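You operate a simulated robot arm through the tools that you are given. There is no shell and no other tool.

You run a simulated robot arm. Do the job below in one go: nothing can be reset, and whatever is moved stays where it is left.

## Task
Uncover the FORM console, clamp disc J3 on it, measure and save.
Fine: lid into the red CAPS bin; leave the disc clamped; save one reading.

The check looks at the end state, three seconds after you hand in, the way a careful person would. Anything else that was tipped, shoved, dropped, spilled or broken makes it a failure. A push-on lid holds only when it is set on centred and level and pressed home; a screw cap is set on level and turned clockwise until tight.

## Robot
A 7-joint arm with a two-finger parallel gripper, fixed in place. Base frame: the origin is on the floor under the middle of its stand, x ahead of it, y to its left, z up; the work surface is at about z = 910. Lengths are in mm, angles in degrees, forces in N, time in s.
With the tool pointing down near the work surface it reaches from about 380 to 900 mm from the base axis. Its first joint turns from -143.0 to 143.0 degrees. Payload 3 kg.
Tool frame: the origin (TCP) lies between the finger pads and is the grasp point; the fingertips stand 30 mm ahead of it; z points along the fingers, y is the line along which they close. Largest opening 94 mm; finger width 28, thickness 10; the body of the gripper, 50 by 96 mm, starts 55 mm behind the TCP.
Orientation is told as [roll, pitch, yaw] about the base's x, y, z axes, in that order, counted from this pose: with the fingers straight down and closing along the base's y, the tool's x points along the base's -x, its y along +y and its z along -z.

## Interface
- The arm moves only by the tool arm_command. Its argument "targets" is a list that holds one entry, the list of rows, each a list of 7 numbers: the shift along the tool's x, y, z in cm, then the turn, a rotation vector about the tool's x, y, z in rad, then the closure, from 0 (fully open) to 1 (shut). In form: [[[tx, ty, tz, rx, ry, rz, claw], ...]]. A call has 1 to 20 rows; each row is the pose to reach, as a shift and turn from the pose commanded when the call began, along the tool's axes at that moment. Rows are played at 5 a second. More than 50 mm and 8.6 degrees between two rows, or a gripper value outside its range, and nothing of the call is played. A pose out of reach is approached as far as the arm can. The call stops where the force on the tool passes 90 N (or 10 N more than at its start, if that is more) or the arm is blocked; 0.2 s more then pass. Each finger travels about 72 mm/s and halts on what it meets, pressing with about 28 N; the grip force reading is that of the motor and also rises with nothing between the fingers. The clock runs only during rows and for 0.2 s after the last one: add rows that repeat a pose to give the fingers time. It gives the time, the measured TCP pose, the force on the tool (base axes), the opening and the grip force at its end, in the units of the frame above (readings bear some noise), with the torque about the TCP (base axes, N m) and any sound that the robot's microphone picked up, and new pictures: "pictures" is both (left out), scene, wrist or none.
- Cameras (640 x 400 px; columns grow to the right, rows downward): "scene" is fixed at [400.4, 499.7, 1694.3]; the picture's right is [-0.81, -0.58, 0.00], its down [-0.45, 0.63, -0.64] and it looks along [0.37, -0.52, -0.77] (base axes); focal length 311 px, centre (320, 200). "wrist" rides on the gripper at [76, 14, -102] in the tool frame; the picture's right is [-0.18, 0.98, 0.00], its down [-0.75, -0.14, -0.64] and it looks along [-0.63, -0.12, 0.77] (tool axes); focal length 243 px, centre (320, 200). There is no depth. A picture from a camera that has moved, and an enlarged one, comes with that camera's place and axes in the base frame and with its lens.
- zoom(camera, box): a new picture of the part [left, top, right, bottom] of that camera's present view, enlarged. The clock stands still meanwhile.
- job_done(): hands the job in; it is judged then, once.

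Places have to be worked out from the pictures, the camera data and where the tool is seen. Open the gripper and draw the arm clear of the work before you hand the job in, unless the task says otherwise.

The tools are called after "Emit:" as name(argument=value, ...) on one line, values as JSON. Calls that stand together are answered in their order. arm_command: Moves the arm, as the interface text tells. Its arguments: {"type":"object","properties":{"targets":{"type":"array","items":{"type":"array","items":{"type":"array","items":{"type":"number"}}}},"pictures":{"type":"string","enum":["both","scene","wrist","none"]}},"required":["targets"]} The other tools are called the same way: zoom (camera, box) takes an enlarged picture of a part of a camera's view; job_done () hands the job in.

At the start:

```text
t: 0.0
tool_pos: [449.4, 20.8, 1323.5]
ee_rot: [0.0, 0.0, 0.1]
force: [0.0, -0.2, -0.5]
ft_torque: [-0.01, -0.01, -0.01]
width: 94.1
finger_force: 0.1
```

scene: 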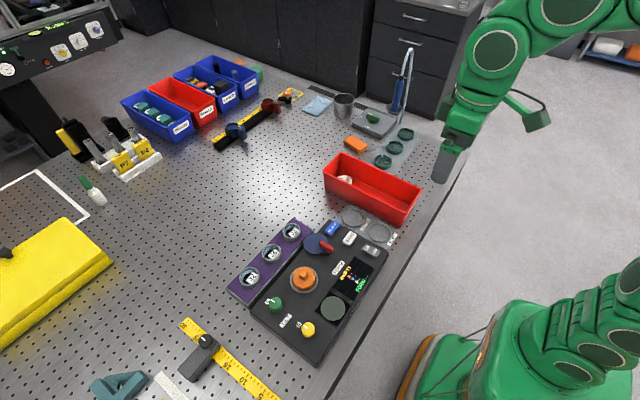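
wrist: 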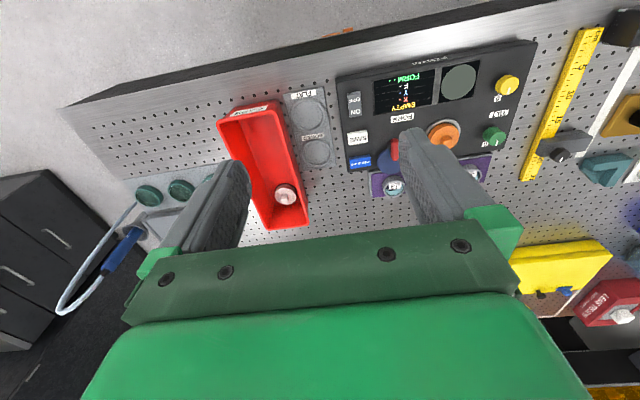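

I'll start by enlarging the console area and its neighbours in both cameras to identify the lid, the discs, clamp and buttons.

Emit:
zoom(camera="scene", box=[220, 200, 420, 370])

Emit:
zoom(camera="wrist", box=[320, 30, 560, 200])

Emit:
zoom(camera="scene", box=[60, 40, 440, 280])

Emit:
zoom(camera="scene", box=[300, 130, 440, 250])

```text
2.35 times, centred on (320, 285) of scene
camera zoom: at [400.4, 499.7, 1694.3], right [-0.81, -0.58, 0.0], down [-0.45, 0.63, -0.64], along [0.37, -0.52, -0.77], focal length 731 px, centre (320, 0)
```

zoom: 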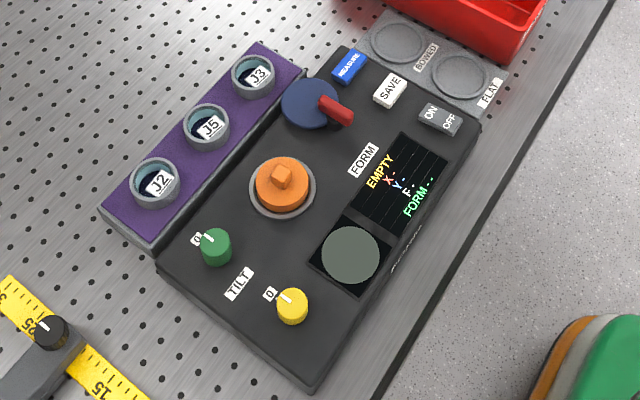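

```text
2.35 times, centred on (440, 115) of wrist
camera zoom: at [372.1, 34.3, 1424.8], right [0.18, 0.98, 0.0], down [0.75, -0.14, 0.64], along [0.63, -0.12, -0.77], focal length 571 px, centre (38, 400)
```

zoom: 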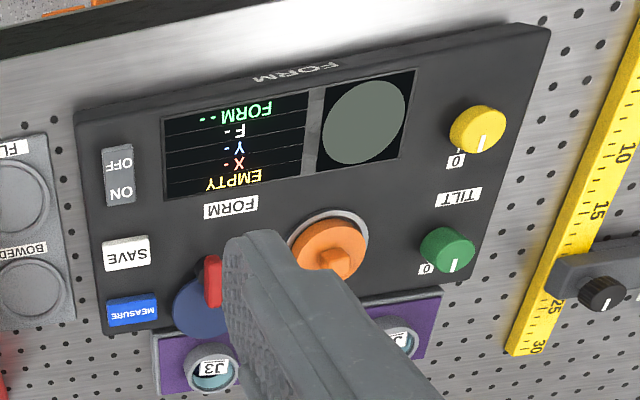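

```text
1.67 times, centred on (250, 160) of scene
camera zoom: at [400.4, 499.7, 1694.3], right [-0.81, -0.58, 0.0], down [-0.45, 0.63, -0.64], along [0.37, -0.52, -0.77], focal length 518 px, centre (437, 267)
```

zoom: 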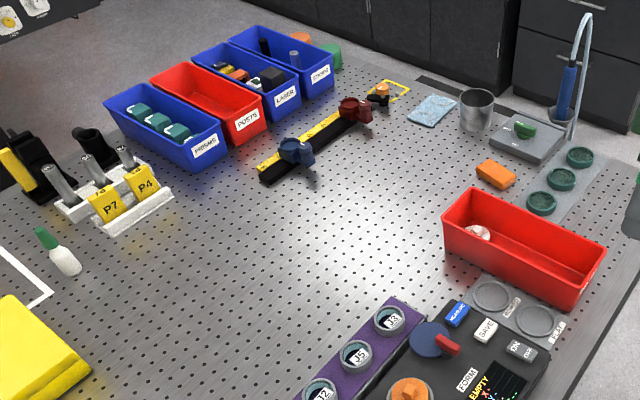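

```text
3.33 times, centred on (370, 190) of scene
camera zoom: at [400.4, 499.7, 1694.3], right [-0.81, -0.58, 0.0], down [-0.45, 0.63, -0.64], along [0.37, -0.52, -0.77], focal length 1036 px, centre (153, 233)
```

zoom: 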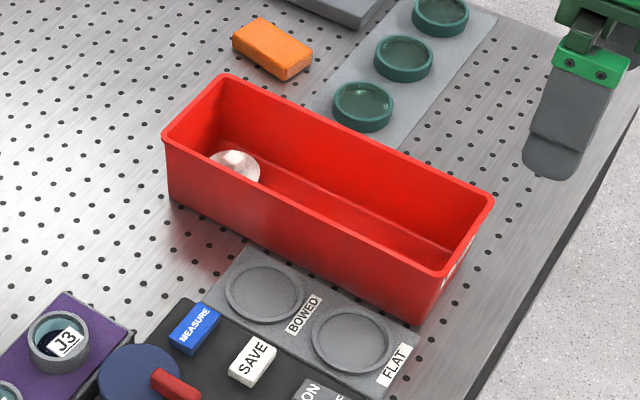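

The console seems axis-aligned at about x 500–689, y 42–377. I'll zoom tighter on the lid, the clamp lever, the disc cups, the buttons and the bin labels.

Emit:
zoom(camera="scene", box=[285, 255, 329, 300])

Emit:
zoom(camera="scene", box=[276, 213, 340, 263])

Emit:
zoom(camera="scene", box=[320, 210, 400, 260])

Emit:
zoom(camera="scene", box=[315, 255, 385, 330])

Emit:
zoom(camera="wrist", box=[200, 80, 350, 240])

```text
8.89 times, centred on (307, 278) of scene
camera zoom: at [400.4, 499.7, 1694.3], right [-0.81, -0.58, 0.0], down [-0.45, 0.63, -0.64], along [0.37, -0.52, -0.77], focal length 2762 px, centre (436, -489)
```

zoom: 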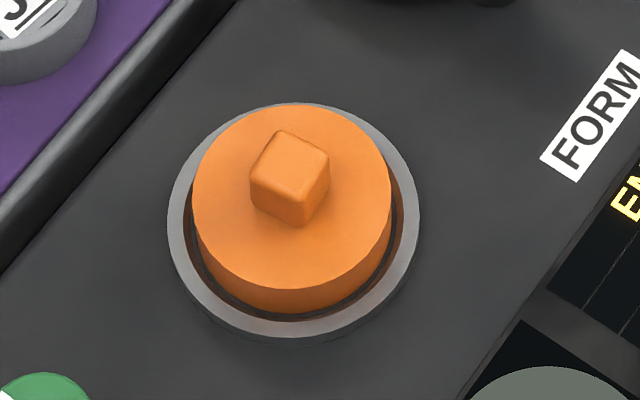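

```text
8.00 times, centred on (308, 238) of scene
camera zoom: at [400.4, 499.7, 1694.3], right [-0.81, -0.58, 0.0], down [-0.45, 0.63, -0.64], along [0.37, -0.52, -0.77], focal length 2486 px, centre (416, -104)
```

zoom: 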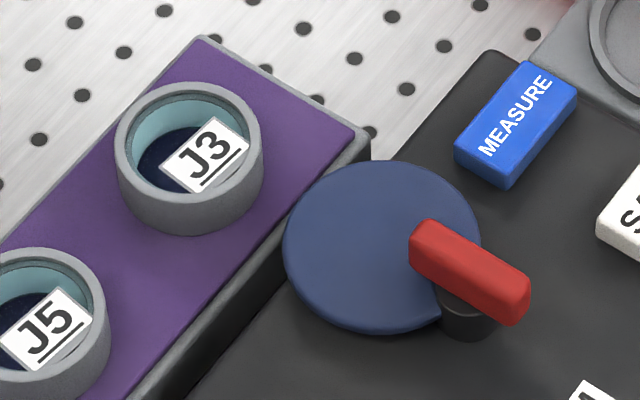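

```text
8.00 times, centred on (360, 235) of scene
camera zoom: at [400.4, 499.7, 1694.3], right [-0.81, -0.58, 0.0], down [-0.45, 0.63, -0.64], along [0.37, -0.52, -0.77], focal length 2486 px, centre (0, -80)
```

zoom: 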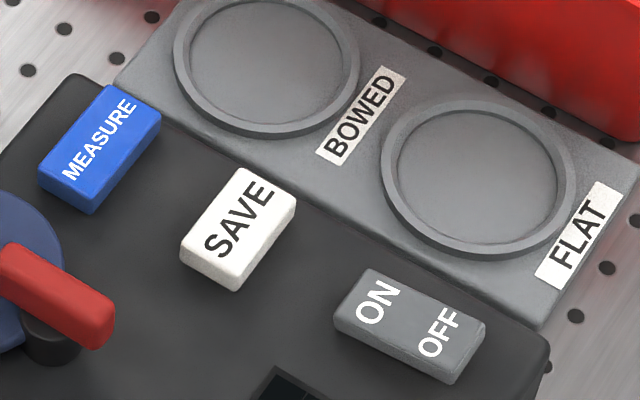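

```text
5.33 times, centred on (350, 292) of scene
camera zoom: at [400.4, 499.7, 1694.3], right [-0.81, -0.58, 0.0], down [-0.45, 0.63, -0.64], along [0.37, -0.52, -0.77], focal length 1657 px, centre (160, -293)
```

zoom: 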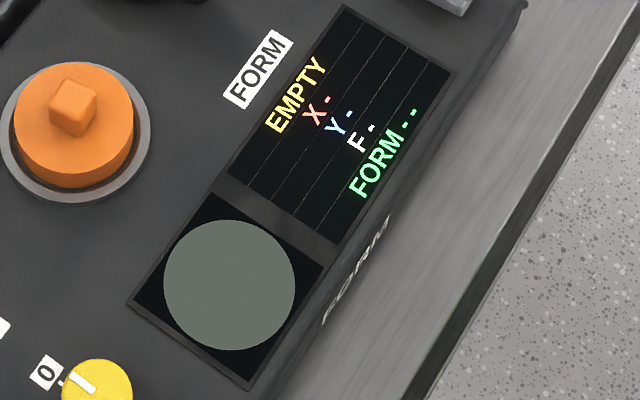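

```text
2.50 times, centred on (275, 160) of wrist
camera zoom: at [372.1, 34.3, 1424.8], right [0.18, 0.98, 0.0], down [0.75, -0.14, 0.64], along [0.63, -0.12, -0.77], focal length 606 px, centre (432, 300)
```

zoom: 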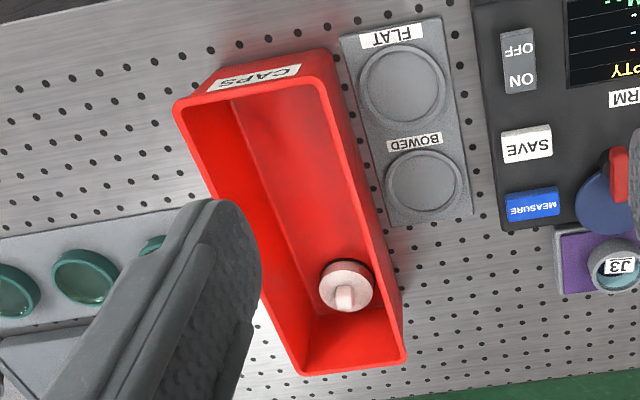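

The lid sits in a ring nest near (638, 239). The clamp post and lever look to be near (637, 140) with a navy pad offset from it. I'll move the hand over to view the console with the wrist camera and triangulate heights.

Emit:
arm_command(targets=[[[-0.4, 2.8, 2.0, 0, 0, 0, 0], [-0.9, 5.6, 4.0, 0, 0, 0, 0], [-1.4, 8.4, 6.0, 0, 0, 0, 0], [-1.9, 11.2, 8.0, 0, 0, 0, 0], [-2.4, 14.0, 10.0, 0, 0, 0, 0], [-2.8, 16.5, 11.5, 0, 0, 0, 0], [-3.0, 17.0, 12.0, 0, 0, 0, 0], [-3.0, 17.0, 12.0, 0, 0, 0, 0]]], pictures="both")

```text
t: 1.8
tool_pos: [479.1, 192.3, 1201.9]
ee_rot: [0.1, 0.0, 0.0]
force: [0.1, 0.2, 0.4]
ft_torque: [-0.01, -0.01, 0.0]
width: 94.0
finger_force: 0.1
camera wrist: at [401.4, 205.6, 1304.6], right [0.18, 0.98, 0.0], down [0.75, -0.14, 0.64], along [0.63, -0.12, -0.77], focal length 243 px, centre (320, 200)
```

scene: 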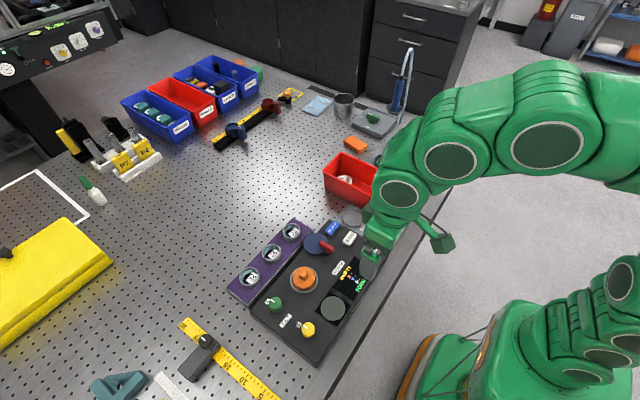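
wrist: 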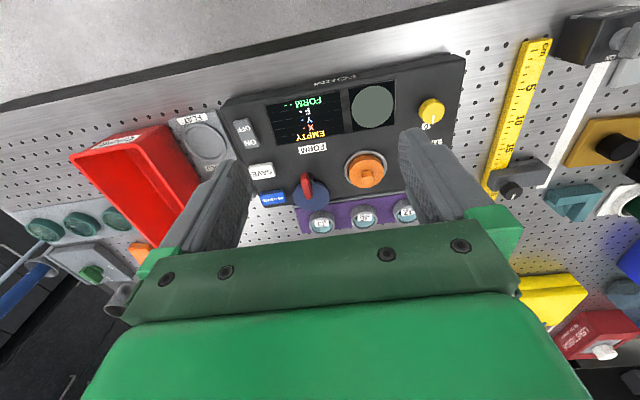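

Emit:
zoom(camera="wrist", box=[270, 130, 430, 240])

Emit:
zoom(camera="wrist", box=[220, 70, 470, 230])

```text
3.64 times, centred on (350, 185) of wrist
camera zoom: at [401.4, 205.6, 1304.6], right [0.18, 0.98, 0.0], down [0.75, -0.14, 0.64], along [0.63, -0.12, -0.77], focal length 882 px, centre (211, 254)
```

zoom: 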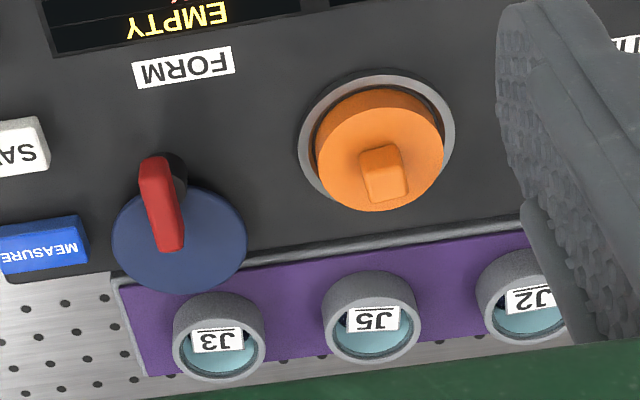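

```text
2.50 times, centred on (345, 150) of wrist
camera zoom: at [401.4, 205.6, 1304.6], right [0.18, 0.98, 0.0], down [0.75, -0.14, 0.64], along [0.63, -0.12, -0.77], focal length 606 px, centre (258, 325)
```

zoom: 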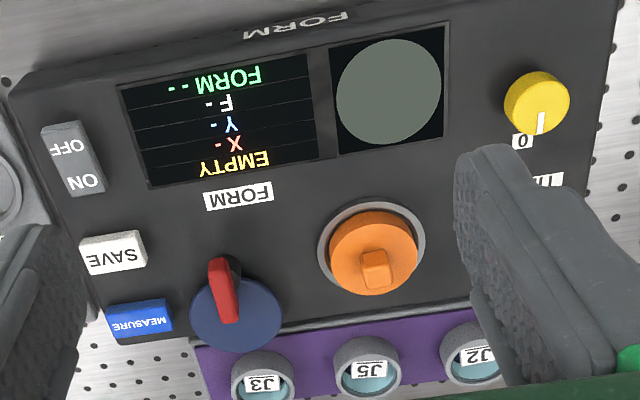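

Two-camera estimates put the console top at about z 945–950 and the navy pad at about z 957. I'll move closer to the clamp to understand its mechanism and heights.

Emit:
arm_command(targets=[[[-2, -0.7, 2.8, 0, 0, 0, 0], [-4, -1.4, 5.6, 0, 0, 0, 0], [-6, -2.1, 8.4, 0, 0, 0, 0], [-8, -2.8, 11.2, 0, 0, 0, 0], [-9.5, -3.3, 13.3, 0, 0, 0, 0], [-10, -3.5, 14, 0, 0, 0, 0], [-10, -3.5, 14, 0, 0, 0, 0]]], pictures="both")

```text
t: 3.4
tool_pos: [579.8, 153.9, 1064.0]
ee_rot: [0.0, 0.0, -0.1]
force: [0.5, -0.3, 0.0]
ft_torque: [0.0, 0.0, 0.02]
width: 94.0
finger_force: 0.0
camera wrist: at [502.1, 168.3, 1165.5], right [0.18, 0.98, 0.0], down [0.75, -0.14, 0.64], along [0.63, -0.12, -0.77], focal length 243 px, centre (320, 200)
```

scene: 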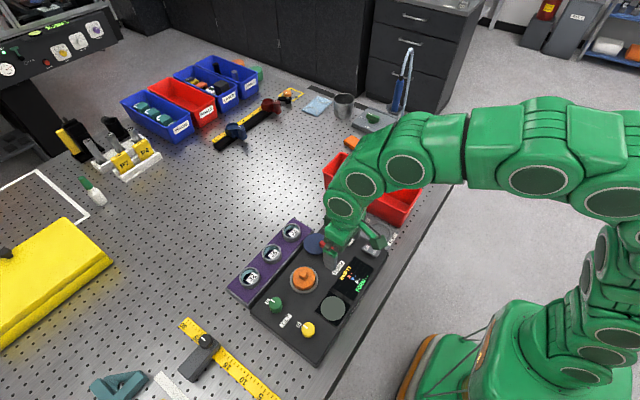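
wrist: 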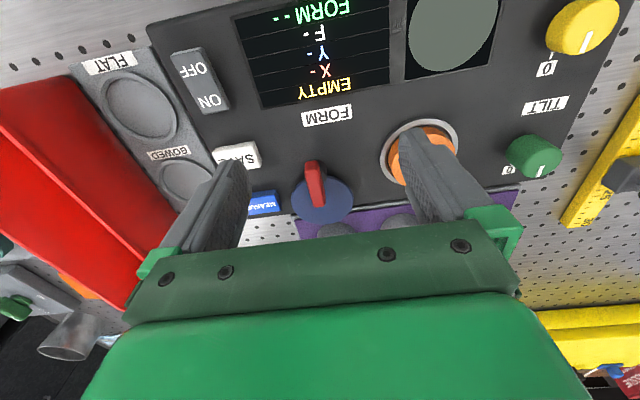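

Emit:
zoom(camera="wrist", box=[270, 130, 400, 240])

Emit:
zoom(camera="wrist", box=[150, 20, 310, 140])

```text
3.64 times, centred on (335, 185) of wrist
camera zoom: at [502.1, 168.3, 1165.5], right [0.18, 0.98, 0.0], down [0.75, -0.14, 0.64], along [0.63, -0.12, -0.77], focal length 882 px, centre (266, 254)
```

zoom: 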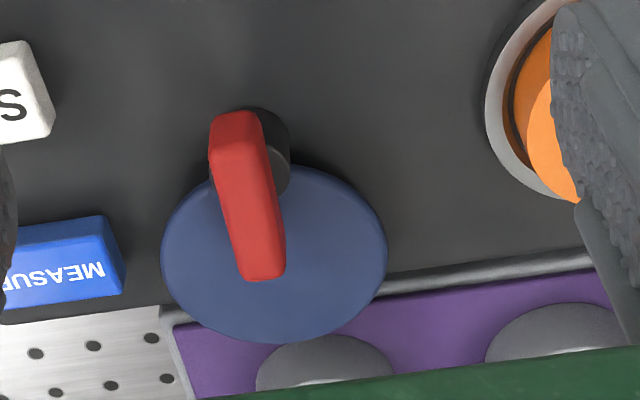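

```text
3.33 times, centred on (230, 80) of wrist
camera zoom: at [502.1, 168.3, 1165.5], right [0.18, 0.98, 0.0], down [0.75, -0.14, 0.64], along [0.63, -0.12, -0.77], focal length 809 px, centre (620, 600)
```

zoom: 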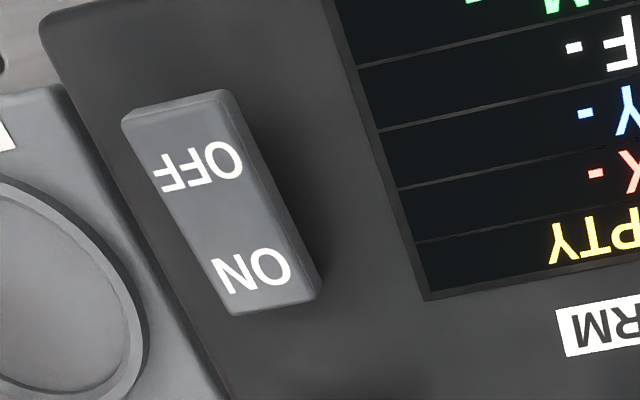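

The navy plate is attached to the black post with the red lever on top, so turning the lever should swing it. Now I'll move above the lid to measure its handle closely.

Emit:
arm_command(targets=[[[-1.5, 2.2, 0, 0, 0, 0, 0], [-3, 4.4, 0.4, 0, 0, 0, 0], [-4.5, 6.6, 0.8, 0, 0, 0, 0], [-5.7, 8.6, 1.2, 0, 0, 0, 0], [-5.7, 8.6, 1.2, 0, 0, 0, 0]]], pictures="both")

```text
t: 4.6
tool_pos: [636.8, 240.7, 1052.9]
ee_rot: [0.0, 0.0, 0.0]
force: [0.1, -1.1, 0.0]
ft_torque: [0.0, -0.03, -0.01]
width: 94.3
finger_force: 0.2
camera wrist: at [560.0, 254.1, 1153.3], right [0.18, 0.98, 0.0], down [0.75, -0.14, 0.64], along [0.63, -0.12, -0.77], focal length 243 px, centre (320, 200)
```

scene: 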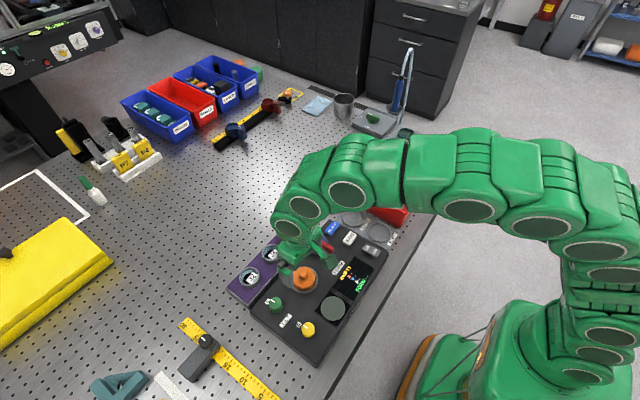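
wrist: 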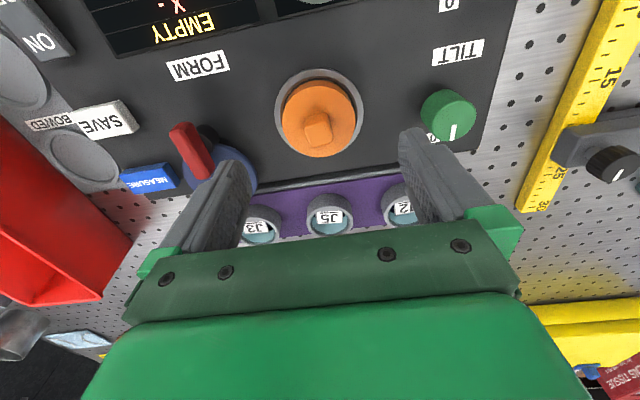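

Emit:
zoom(camera="wrist", box=[260, 55, 380, 170])

Emit:
zoom(camera="wrist", box=[230, 160, 440, 260])

Emit:
zoom(camera="scene", box=[265, 235, 345, 305])

```text
3.48 times, centred on (320, 112) of wrist
camera zoom: at [560.0, 254.1, 1153.3], right [0.18, 0.98, 0.0], down [0.75, -0.14, 0.64], along [0.63, -0.12, -0.77], focal length 844 px, centre (320, 504)
```

zoom: 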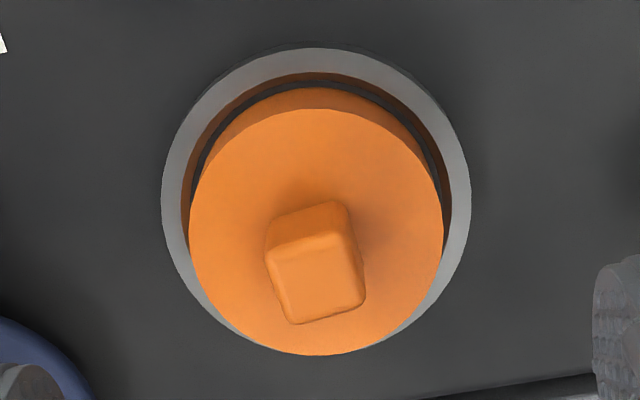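

```text
3.05 times, centred on (335, 210) of wrist
camera zoom: at [560.0, 254.1, 1153.3], right [0.18, 0.98, 0.0], down [0.75, -0.14, 0.64], along [0.63, -0.12, -0.77], focal length 739 px, centre (274, 170)
```

zoom: 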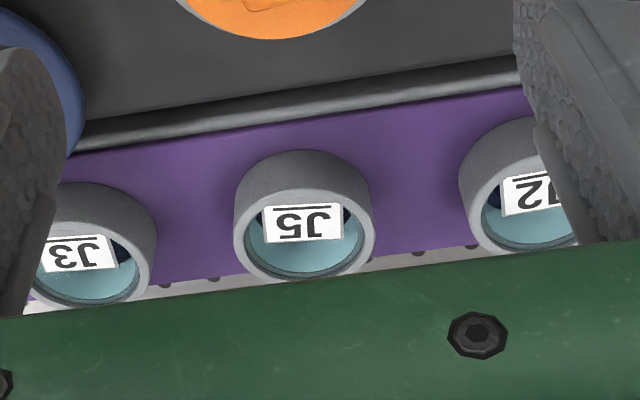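

```text
5.71 times, centred on (305, 270) of scene
camera zoom: at [400.4, 499.7, 1694.3], right [-0.81, -0.58, 0.0], down [-0.45, 0.63, -0.64], along [0.37, -0.52, -0.77], focal length 1776 px, centre (406, -200)
```

zoom: 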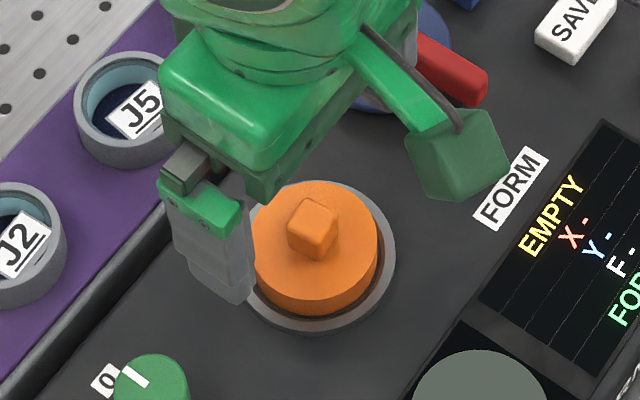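

The knob on the lid is about 16 mm square, around (634, 240), with its top near z 985 and turned about 7°. I'll align the yaw, partly close the fingers and descend until the tips are beside the knob.

Emit:
arm_command(targets=[[[0.2, 0, 0.5, 0, 0, -0.06, 0.3], [0.3, 0, 2.0, 0, 0, -0.12, 0.4], [0.3, 0, 3.5, 0, 0, -0.12, 0.4], [0.3, 0, 4.3, 0, 0, -0.12, 0.4], [0.3, 0, 4.3, 0, 0, -0.12, 0.4]]], pictures="both")

Emit:
zoom(camera="wrist", box=[240, 80, 400, 230])

Emit:
zoom(camera="scene", box=[265, 235, 345, 305])

```text
t: 5.8
tool_pos: [632.5, 241.2, 1008.6]
ee_rot: [0.0, 0.0, 6.9]
force: [-0.1, -0.6, 0.3]
ft_torque: [-0.02, -0.01, 0.01]
width: 56.2
finger_force: 0.0
camera wrist: at [554.8, 245.1, 1108.6], right [0.07, 1.0, 0.0], down [0.77, -0.05, 0.64], along [0.64, -0.04, -0.77], focal length 243 px, centre (320, 200)
```

scene: 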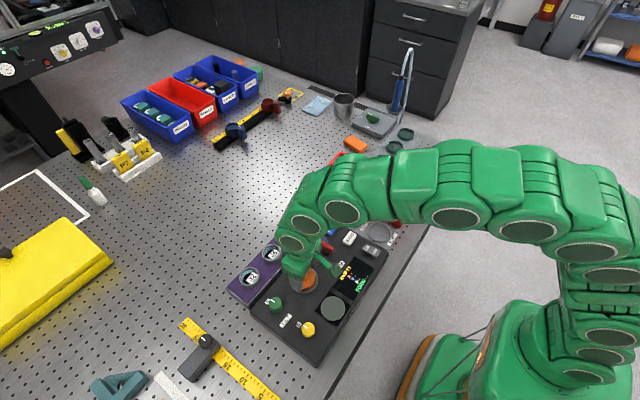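
wrist: 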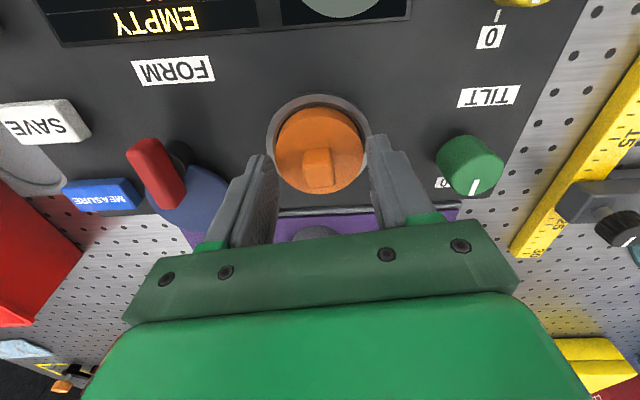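

```text
2.67 times, centred on (320, 155) of wrist
camera zoom: at [554.8, 245.1, 1108.6], right [0.07, 1.0, 0.0], down [0.77, -0.05, 0.64], along [0.64, -0.04, -0.77], focal length 647 px, centre (320, 320)
```

zoom: 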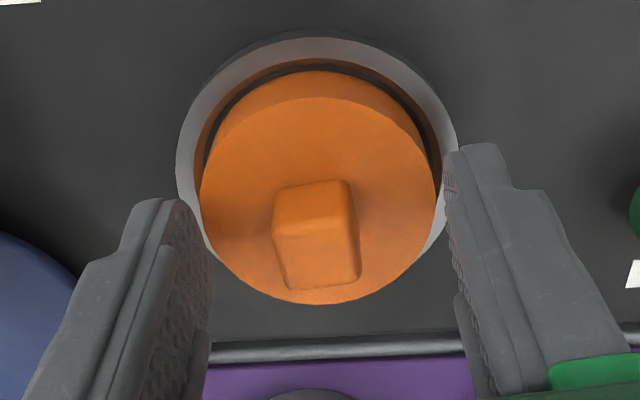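

```text
5.71 times, centred on (305, 270) of scene
camera zoom: at [400.4, 499.7, 1694.3], right [-0.81, -0.58, 0.0], down [-0.45, 0.63, -0.64], along [0.37, -0.52, -0.77], focal length 1776 px, centre (406, -200)
```

zoom: 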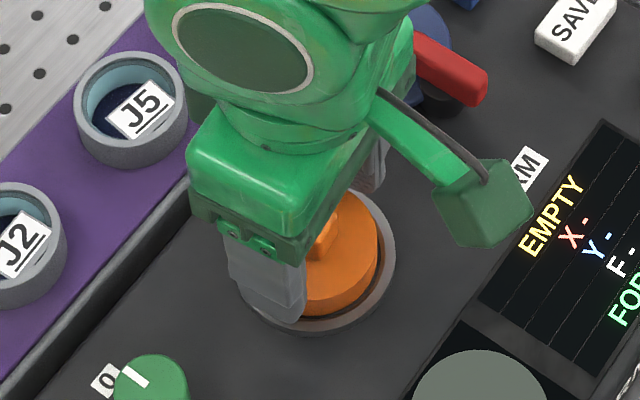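

The fingers straddle the knob, with tips at about z 978 and the lid top at about 970. I'll lower 4 mm more and close on the knob.

Emit:
arm_command(targets=[[[0, 0, 0.4, 0, 0, 0, 0.4], [0, 0, 0.4, 0, 0, 0, 0.7], [0, 0, 0.4, 0, 0, 0, 1], [0, 0, 0.4, 0, 0, 0, 1], [0, 0, 0.4, 0, 0, 0, 1]]], pictures="both")

Emit:
zoom(camera="wrist", box=[240, 80, 400, 230])

```text
t: 7.0
tool_pos: [633.4, 240.8, 1005.1]
ee_rot: [0.0, -0.2, 6.8]
force: [6.7, -13.6, 42.4]
ft_torque: [-0.37, -0.29, -0.05]
width: 16.3
finger_force: 28.3
camera wrist: at [554.7, 244.5, 1105.8], right [0.07, 1.0, 0.0], down [0.76, -0.05, 0.64], along [0.64, -0.04, -0.77], focal length 243 px, centre (320, 200)
```

scene: 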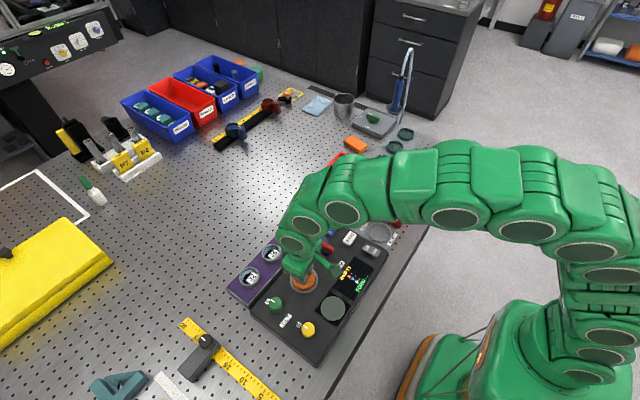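
wrist: 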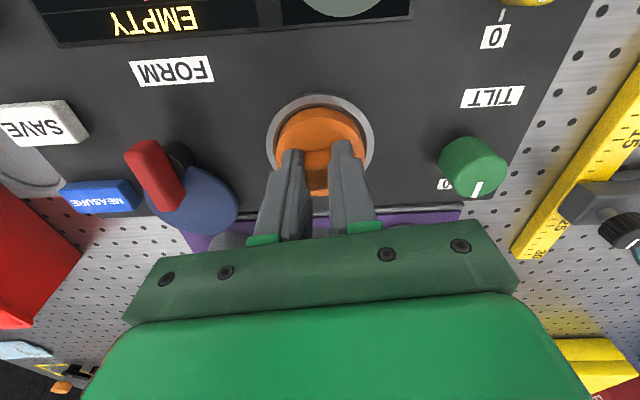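

```text
2.67 times, centred on (320, 155) of wrist
camera zoom: at [554.7, 244.5, 1105.8], right [0.07, 1.0, 0.0], down [0.76, -0.05, 0.64], along [0.64, -0.04, -0.77], focal length 647 px, centre (320, 320)
```

zoom: 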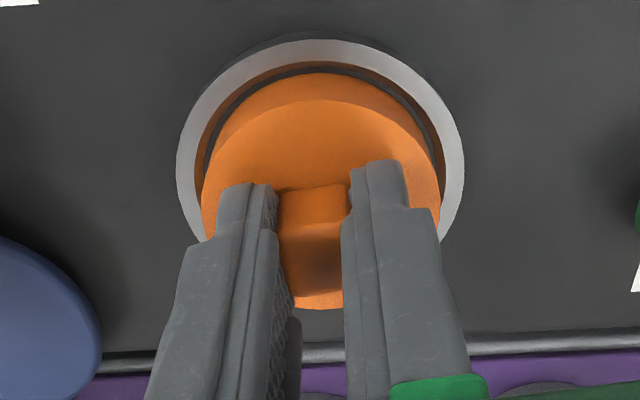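

The knob is held at 16.3 mm, and the tips are touching the lid top at about z 975. I'll lift the lid straight up.

Emit:
arm_command(targets=[[[0, 0, -0.3, 0, 0, 0, 1], [0, 0, -0.8, 0, 0, 0, 1], [0, 0, -1.5, 0, 0, 0, 1], [0, 0, -2.5, 0, 0, 0, 1], [0, 0, -4, 0, 0, 0, 1], [0, 0, -6, 0, 0, 0, 1], [0, 0, -8, 0, 0, 0, 1], [0, 0, -8, 0, 0, 0, 1]]], pictures="both")

Emit:
zoom(camera="scene", box=[265, 225, 345, 305])

Emit:
zoom(camera="wrist", box=[220, 40, 420, 230])

```text
t: 8.8
tool_pos: [631.6, 241.4, 1084.9]
ee_rot: [0.0, 0.0, 6.9]
force: [-0.4, 0.8, 0.2]
ft_torque: [0.01, 0.01, 0.0]
width: 16.5
finger_force: 27.7
camera wrist: at [554.5, 246.1, 1186.3], right [0.07, 1.0, 0.0], down [0.76, -0.05, 0.64], along [0.64, -0.04, -0.77], focal length 243 px, centre (320, 200)
```

scene: 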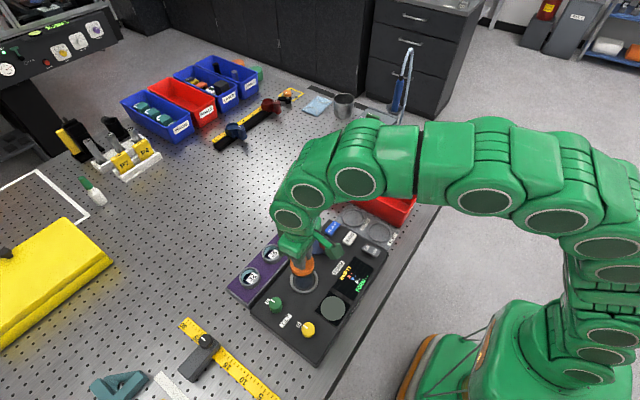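
wrist: 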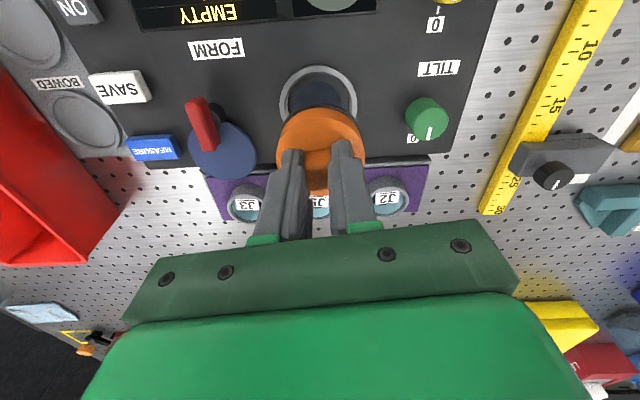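

```text
5.00 times, centred on (305, 265) of scene
camera zoom: at [400.4, 499.7, 1694.3], right [-0.81, -0.58, 0.0], down [-0.45, 0.63, -0.64], along [0.37, -0.52, -0.77], focal length 1554 px, centre (395, -125)
```

zoom: 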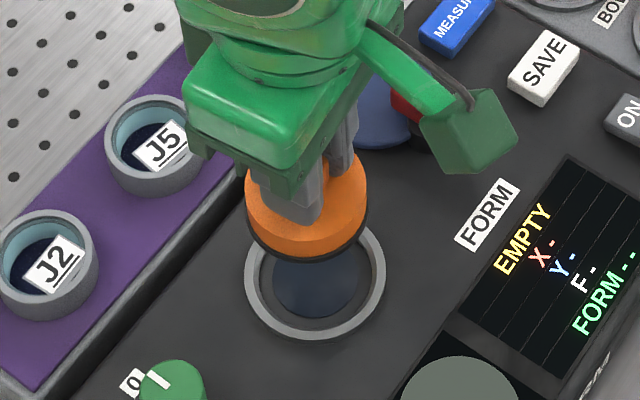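

```text
2.11 times, centred on (320, 135) of wrist
camera zoom: at [554.5, 246.1, 1186.3], right [0.07, 1.0, 0.0], down [0.76, -0.05, 0.64], along [0.64, -0.04, -0.77], focal length 511 px, centre (320, 337)
```

zoom: 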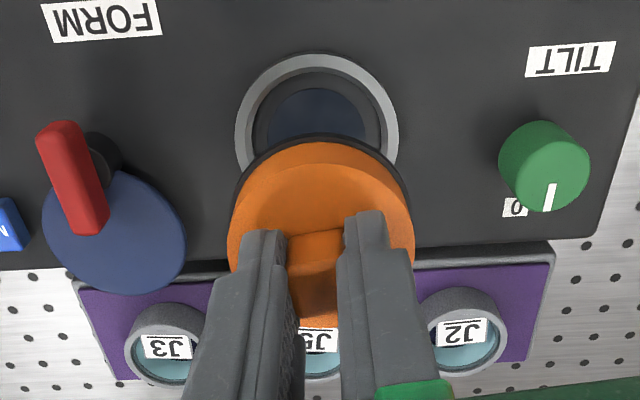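

The lid is off and held. Its nest holds a darker seat inside the gray ring. The red bin labelled CAPS spans about x 518–813, y −208 to −95, with another cap at the far end near x 758. I'll carry the lid above (620, −150).

Emit:
arm_command(targets=[[[0.47, -3.1, 0, 0, 0, 0, 1], [1.11, -7.36, 0, 0, 0, 0.02, 1], [1.76, -11.62, 0, 0, 0, 0.04, 1], [2.4, -15.88, 0, 0, 0, 0.06, 1], [3.04, -20.14, 0, 0, 0, 0.08, 1], [3.69, -24.4, 0, 0, 0, 0.1, 1], [4.33, -28.66, 0, 0, 0, 0.12, 1], [4.97, -32.92, 0, 0, 0, 0.12, 1], [5.5, -36.41, 0, 0, 0, 0.12, 1], [5.85, -38.73, 0, 0, 0, 0.12, 1], [5.85, -38.73, 0, 0, 0, 0.12, 1]]], pictures="both")

Emit:
zoom(camera="scene", box=[220, 200, 420, 370])

Emit:
zoom(camera="scene", box=[285, 245, 335, 300])

```text
t: 11.2
tool_pos: [622.8, -151.4, 1085.5]
ee_rot: [0.0, 0.1, 0.0]
force: [1.0, 0.8, -1.1]
ft_torque: [-0.02, -0.05, 0.01]
width: 16.4
finger_force: 28.1
camera wrist: at [544.6, -137.7, 1187.0], right [0.18, 0.98, 0.0], down [0.75, -0.14, 0.64], along [0.63, -0.12, -0.77], focal length 243 px, centre (320, 200)
```

scene: 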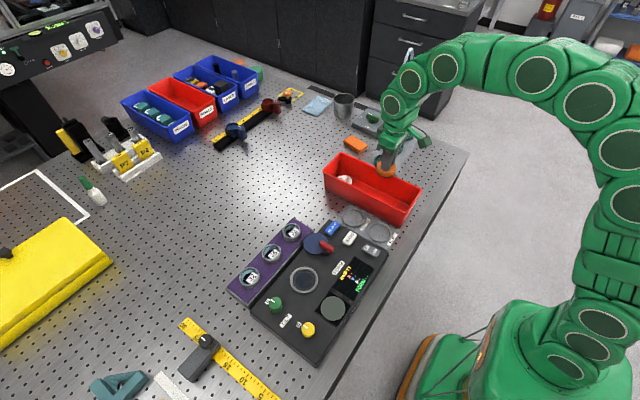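
wrist: 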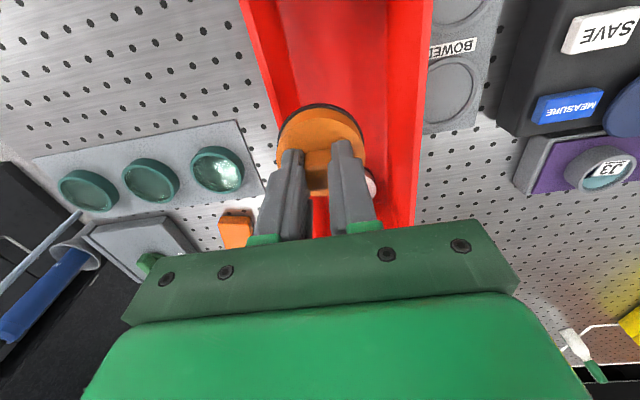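

```text
2.35 times, centred on (320, 285) of scene
camera zoom: at [400.4, 499.7, 1694.3], right [-0.81, -0.58, 0.0], down [-0.45, 0.63, -0.64], along [0.37, -0.52, -0.77], focal length 731 px, centre (320, 0)
```

zoom: 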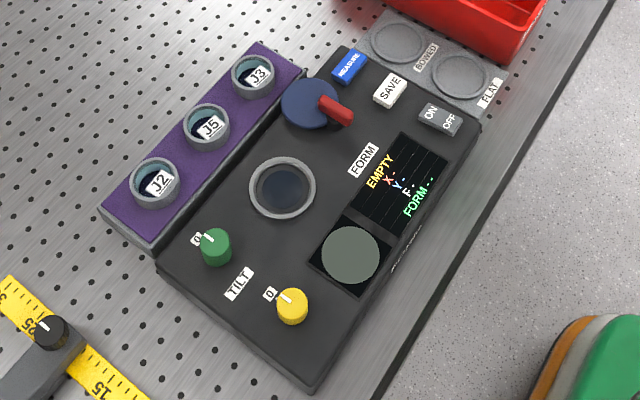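

```text
7.27 times, centred on (310, 272) of scene
camera zoom: at [400.4, 499.7, 1694.3], right [-0.81, -0.58, 0.0], down [-0.45, 0.63, -0.64], along [0.37, -0.52, -0.77], focal length 2260 px, centre (393, -327)
```

zoom: 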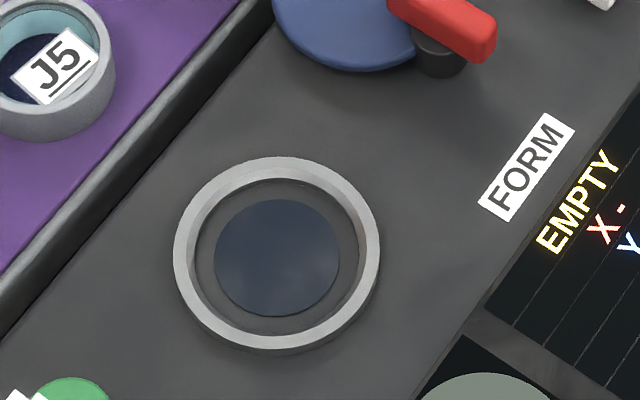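

Combining both cameras, the bin rim is at about z 1000 and its centre line at y ≈ −126. I'll shift 25 mm in +y and lower the lid to near the bin floor.

Emit:
arm_command(targets=[[[0, 2.5, 0, 0, 0, 0, 1], [0, 2.5, 2, 0, 0, 0, 1], [0, 2.5, 4.5, 0, 0, 0, 1], [0, 2.5, 7, 0, 0, 0, 1], [0, 2.5, 9, 0, 0, 0, 1], [0, 2.5, 10.5, 0, 0, 0, 1], [0, 2.5, 11.2, 0, 0, 0, 1], [0, 2.5, 11.2, 0, 0, 0, 1]]], pictures="both")

Emit:
zoom(camera="scene", box=[310, 120, 440, 240])

```text
t: 13.0
tool_pos: [620.4, -126.3, 973.7]
ee_rot: [0.0, 0.1, 0.0]
force: [0.2, 0.5, 0.0]
ft_torque: [-0.01, 0.01, -0.02]
width: 16.3
finger_force: 28.2
camera wrist: at [543.8, -112.1, 1074.2], right [0.18, 0.98, 0.0], down [0.75, -0.14, 0.64], along [0.63, -0.12, -0.77], focal length 243 px, centre (320, 200)
```

scene: 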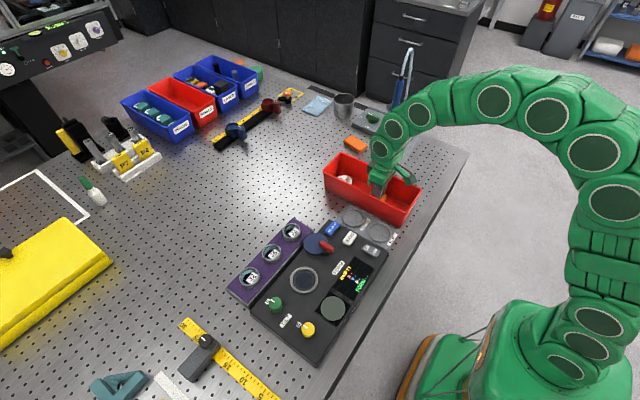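
wrist: 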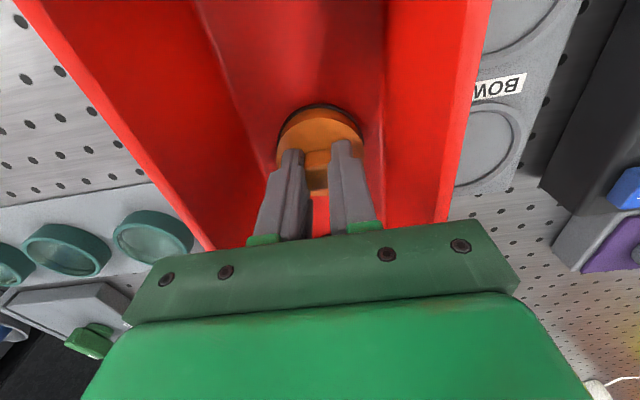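

```text
3.33 times, centred on (375, 180) of scene
camera zoom: at [400.4, 499.7, 1694.3], right [-0.81, -0.58, 0.0], down [-0.45, 0.63, -0.64], along [0.37, -0.52, -0.77], focal length 1036 px, centre (137, 267)
```

zoom: 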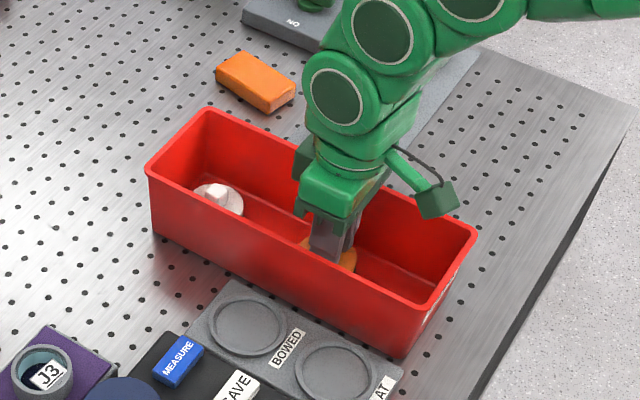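

The lid is well inside the bin, just above the floor. I'll lower in small steps to find the floor.

Emit:
arm_command(targets=[[[0, 0, 0.2, 0, 0, 0, 1], [0, 0, 0.4, 0, 0, 0, 1], [0, 0, 0.5, 0, 0, 0, 1]]], pictures="none")

```text
t: 13.8
tool_pos: [621.8, -125.4, 967.5]
ee_rot: [-0.1, 0.0, 0.0]
force: [-0.1, 0.5, 0.1]
ft_torque: [-0.01, -0.02, -0.01]
width: 16.4
finger_force: 28.3
```

There is no contact yet at TCP z 967.5, so I'll go on down another few millimetres.

Emit:
arm_command(targets=[[[0, 0, 0.2, 0, 0, 0, 1], [0, 0, 0.4, 0, 0, 0, 1], [0, 0, 0.5, 0, 0, 0, 1]]], pictures="wrist")

```text
t: 14.6
tool_pos: [621.9, -125.4, 962.8]
ee_rot: [0.0, 0.0, 0.0]
force: [-10.7, -1.3, 30.2]
ft_torque: [-0.05, 0.46, 0.0]
width: 16.2
finger_force: 28.4
camera wrist: at [544.5, -111.6, 1065.1], right [0.18, 0.98, 0.0], down [0.75, -0.14, 0.64], along [0.63, -0.12, -0.77], focal length 243 px, centre (320, 200)
```

wrist: 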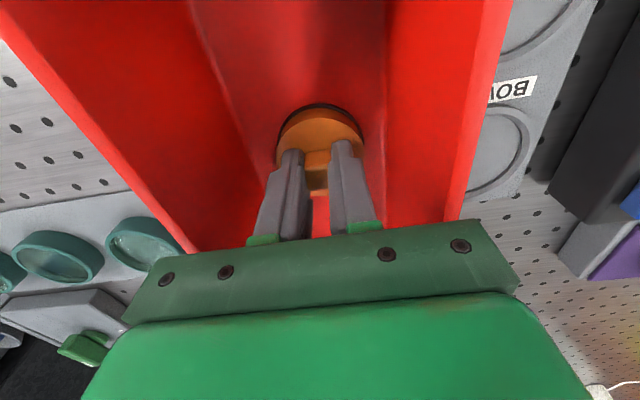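

The lid rests on the bin floor (30 N contact). I'll ease up 2 mm, open the fingers partway and withdraw upward.

Emit:
arm_command(targets=[[[0, 0, -0.15, 0, 0, 0, 1], [0, 0, -0.15, 0, 0, 0, 0.75], [0, 0, -0.15, 0, 0, 0, 0.6], [0, 0, -0.15, 0, 0, 0, 0.6], [0, 0, -1.5, 0, 0, 0, 0.6], [0, 0, -4, 0, 0, 0, 0.6], [0, 0, -8, 0, 0, 0, 0.6], [0, 0, -12, 0, 0, 0, 0.6], [0, 0, -12, 0, 0, 0, 0.6]]], pictures="both")

Emit:
zoom(camera="scene", box=[310, 120, 440, 240])

```text
t: 16.6
tool_pos: [620.9, -125.5, 1084.0]
ee_rot: [0.0, 0.0, 0.1]
force: [0.3, 0.4, -0.1]
ft_torque: [-0.01, -0.01, 0.0]
width: 37.7
finger_force: 0.1
camera wrist: at [543.2, -111.8, 1185.7], right [0.18, 0.98, 0.0], down [0.75, -0.14, 0.64], along [0.63, -0.12, -0.77], focal length 243 px, centre (320, 200)
```

scene: 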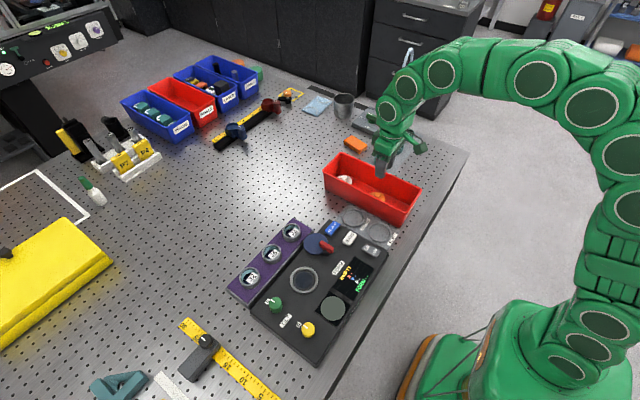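
wrist: 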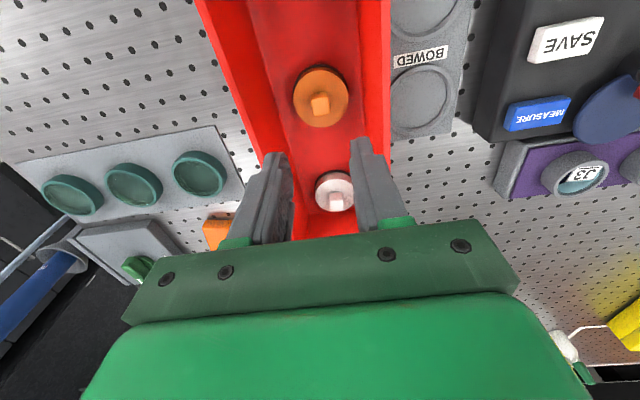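

```text
3.33 times, centred on (375, 180) of scene
camera zoom: at [400.4, 499.7, 1694.3], right [-0.81, -0.58, 0.0], down [-0.45, 0.63, -0.64], along [0.37, -0.52, -0.77], focal length 1036 px, centre (137, 267)
```

zoom: 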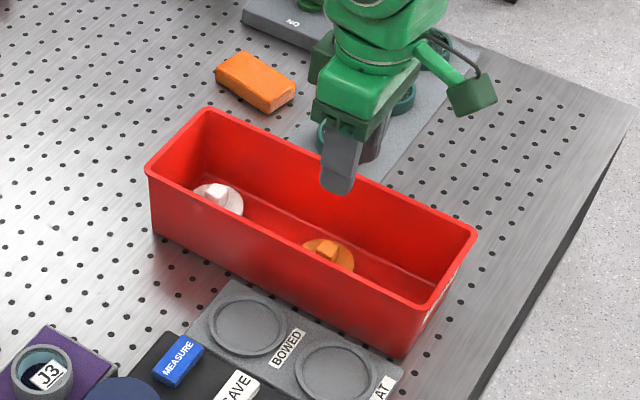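

The lid now lies in the CAPS bin. Before handling the disc I'll study the clamp, display and disc J3 at high magnification from the fixed camera.

Emit:
zoom(camera="scene", box=[300, 228, 340, 258])

Emit:
zoom(camera="scene", box=[278, 218, 308, 245])

Emit:
zoom(camera="scene", box=[258, 280, 320, 345])

```text
13.33 times, centred on (320, 243) of scene
camera zoom: at [400.4, 499.7, 1694.3], right [-0.81, -0.58, 0.0], down [-0.45, 0.63, -0.64], along [0.37, -0.52, -0.77], focal length 4144 px, centre (320, -373)
```

zoom: 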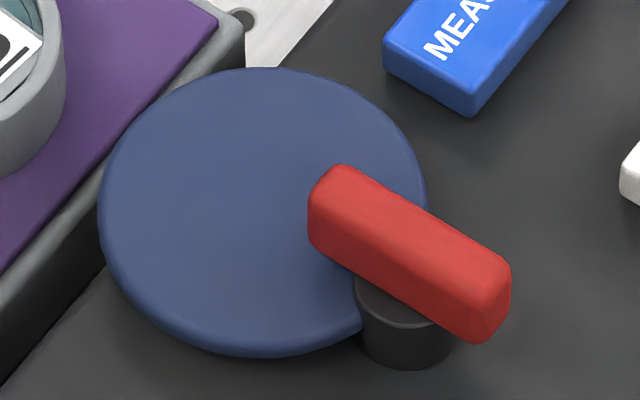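

```text
14.81 times, centred on (293, 232) of scene
camera zoom: at [400.4, 499.7, 1694.3], right [-0.81, -0.58, 0.0], down [-0.45, 0.63, -0.64], along [0.37, -0.52, -0.77], focal length 4604 px, centre (720, -267)
```

zoom: 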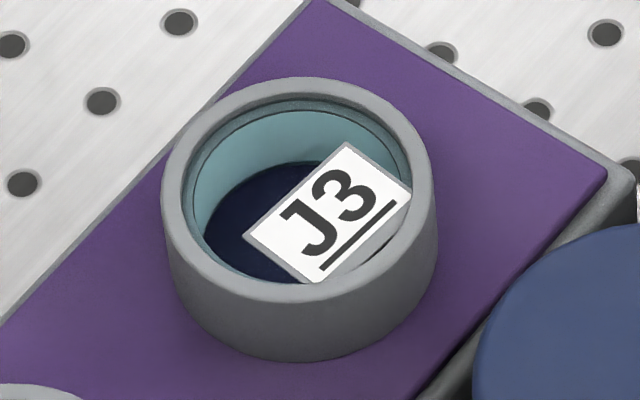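

```text
6.15 times, centred on (289, 312) of scene
camera zoom: at [400.4, 499.7, 1694.3], right [-0.81, -0.58, 0.0], down [-0.45, 0.63, -0.64], along [0.37, -0.52, -0.77], focal length 1912 px, centre (511, -492)
```

zoom: 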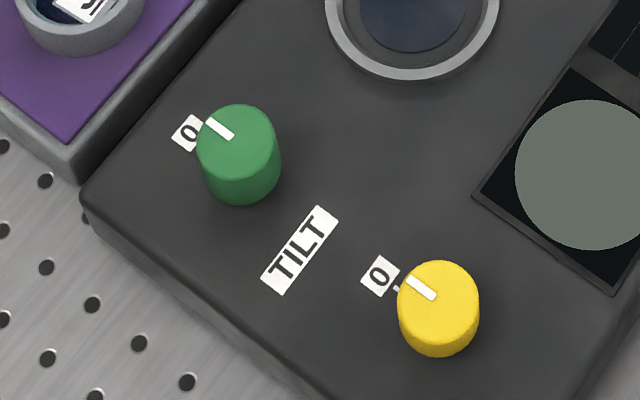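

The disc is a gray cell about 52 mm across, standing about 17 mm proud of the purple tray. Both tilt knobs stand at 0 and the display reads EMPTY. I'll move above J3 to measure it closely.

Emit:
arm_command(targets=[[[-1.2, 2.5, 0, 0, 0, 0, 0.5], [-3.0, 6.2, 0, 0, 0, 0, 0.4], [-4.8, 10.0, 0, 0, 0, 0, 0.25], [-6.6, 13.8, 0, 0, 0, 0, 0.25], [-8.4, 17.6, 0, 0, 0, 0, 0.25], [-10.2, 21.2, 0.6, 0, 0, 0, 0.25], [-11.8, 24.6, 1.4, 0, 0, 0, 0.25], [-12.9, 26.8, 2.4, 0, 0, 0, 0.25], [-12.9, 26.8, 2.4, 0, 0, 0, 0.25]]], pictures="both")

Emit:
zoom(camera="wrist", box=[240, 50, 400, 180])

```text
t: 18.6
tool_pos: [749.1, 141.4, 1058.1]
ee_rot: [-0.1, 0.0, 0.0]
force: [0.2, -0.2, 0.5]
ft_torque: [-0.01, -0.01, 0.02]
width: 70.6
finger_force: 0.0
camera wrist: at [673.5, 155.0, 1159.7], right [0.18, 0.98, 0.0], down [0.75, -0.14, 0.64], along [0.63, -0.12, -0.77], focal length 243 px, centre (320, 200)
```

scene: 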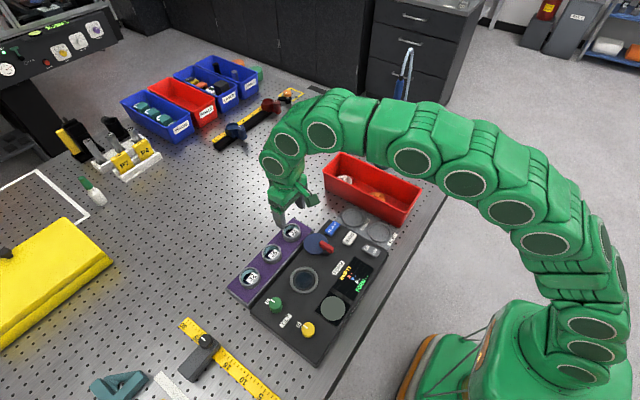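
wrist: 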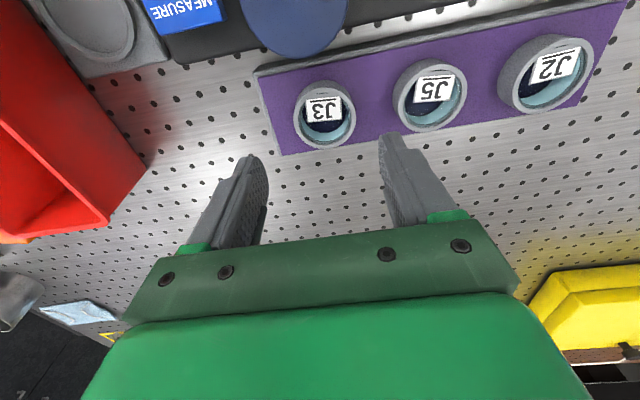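

```text
3.08 times, centred on (320, 115) of wrist
camera zoom: at [673.5, 155.0, 1159.7], right [0.18, 0.98, 0.0], down [0.75, -0.14, 0.64], along [0.63, -0.12, -0.77], focal length 746 px, centre (320, 462)
```

zoom: 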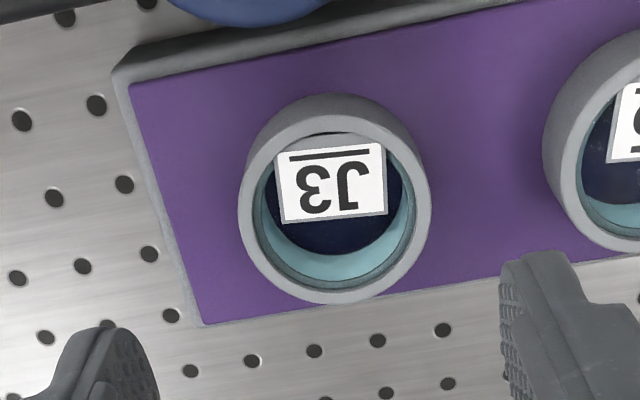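

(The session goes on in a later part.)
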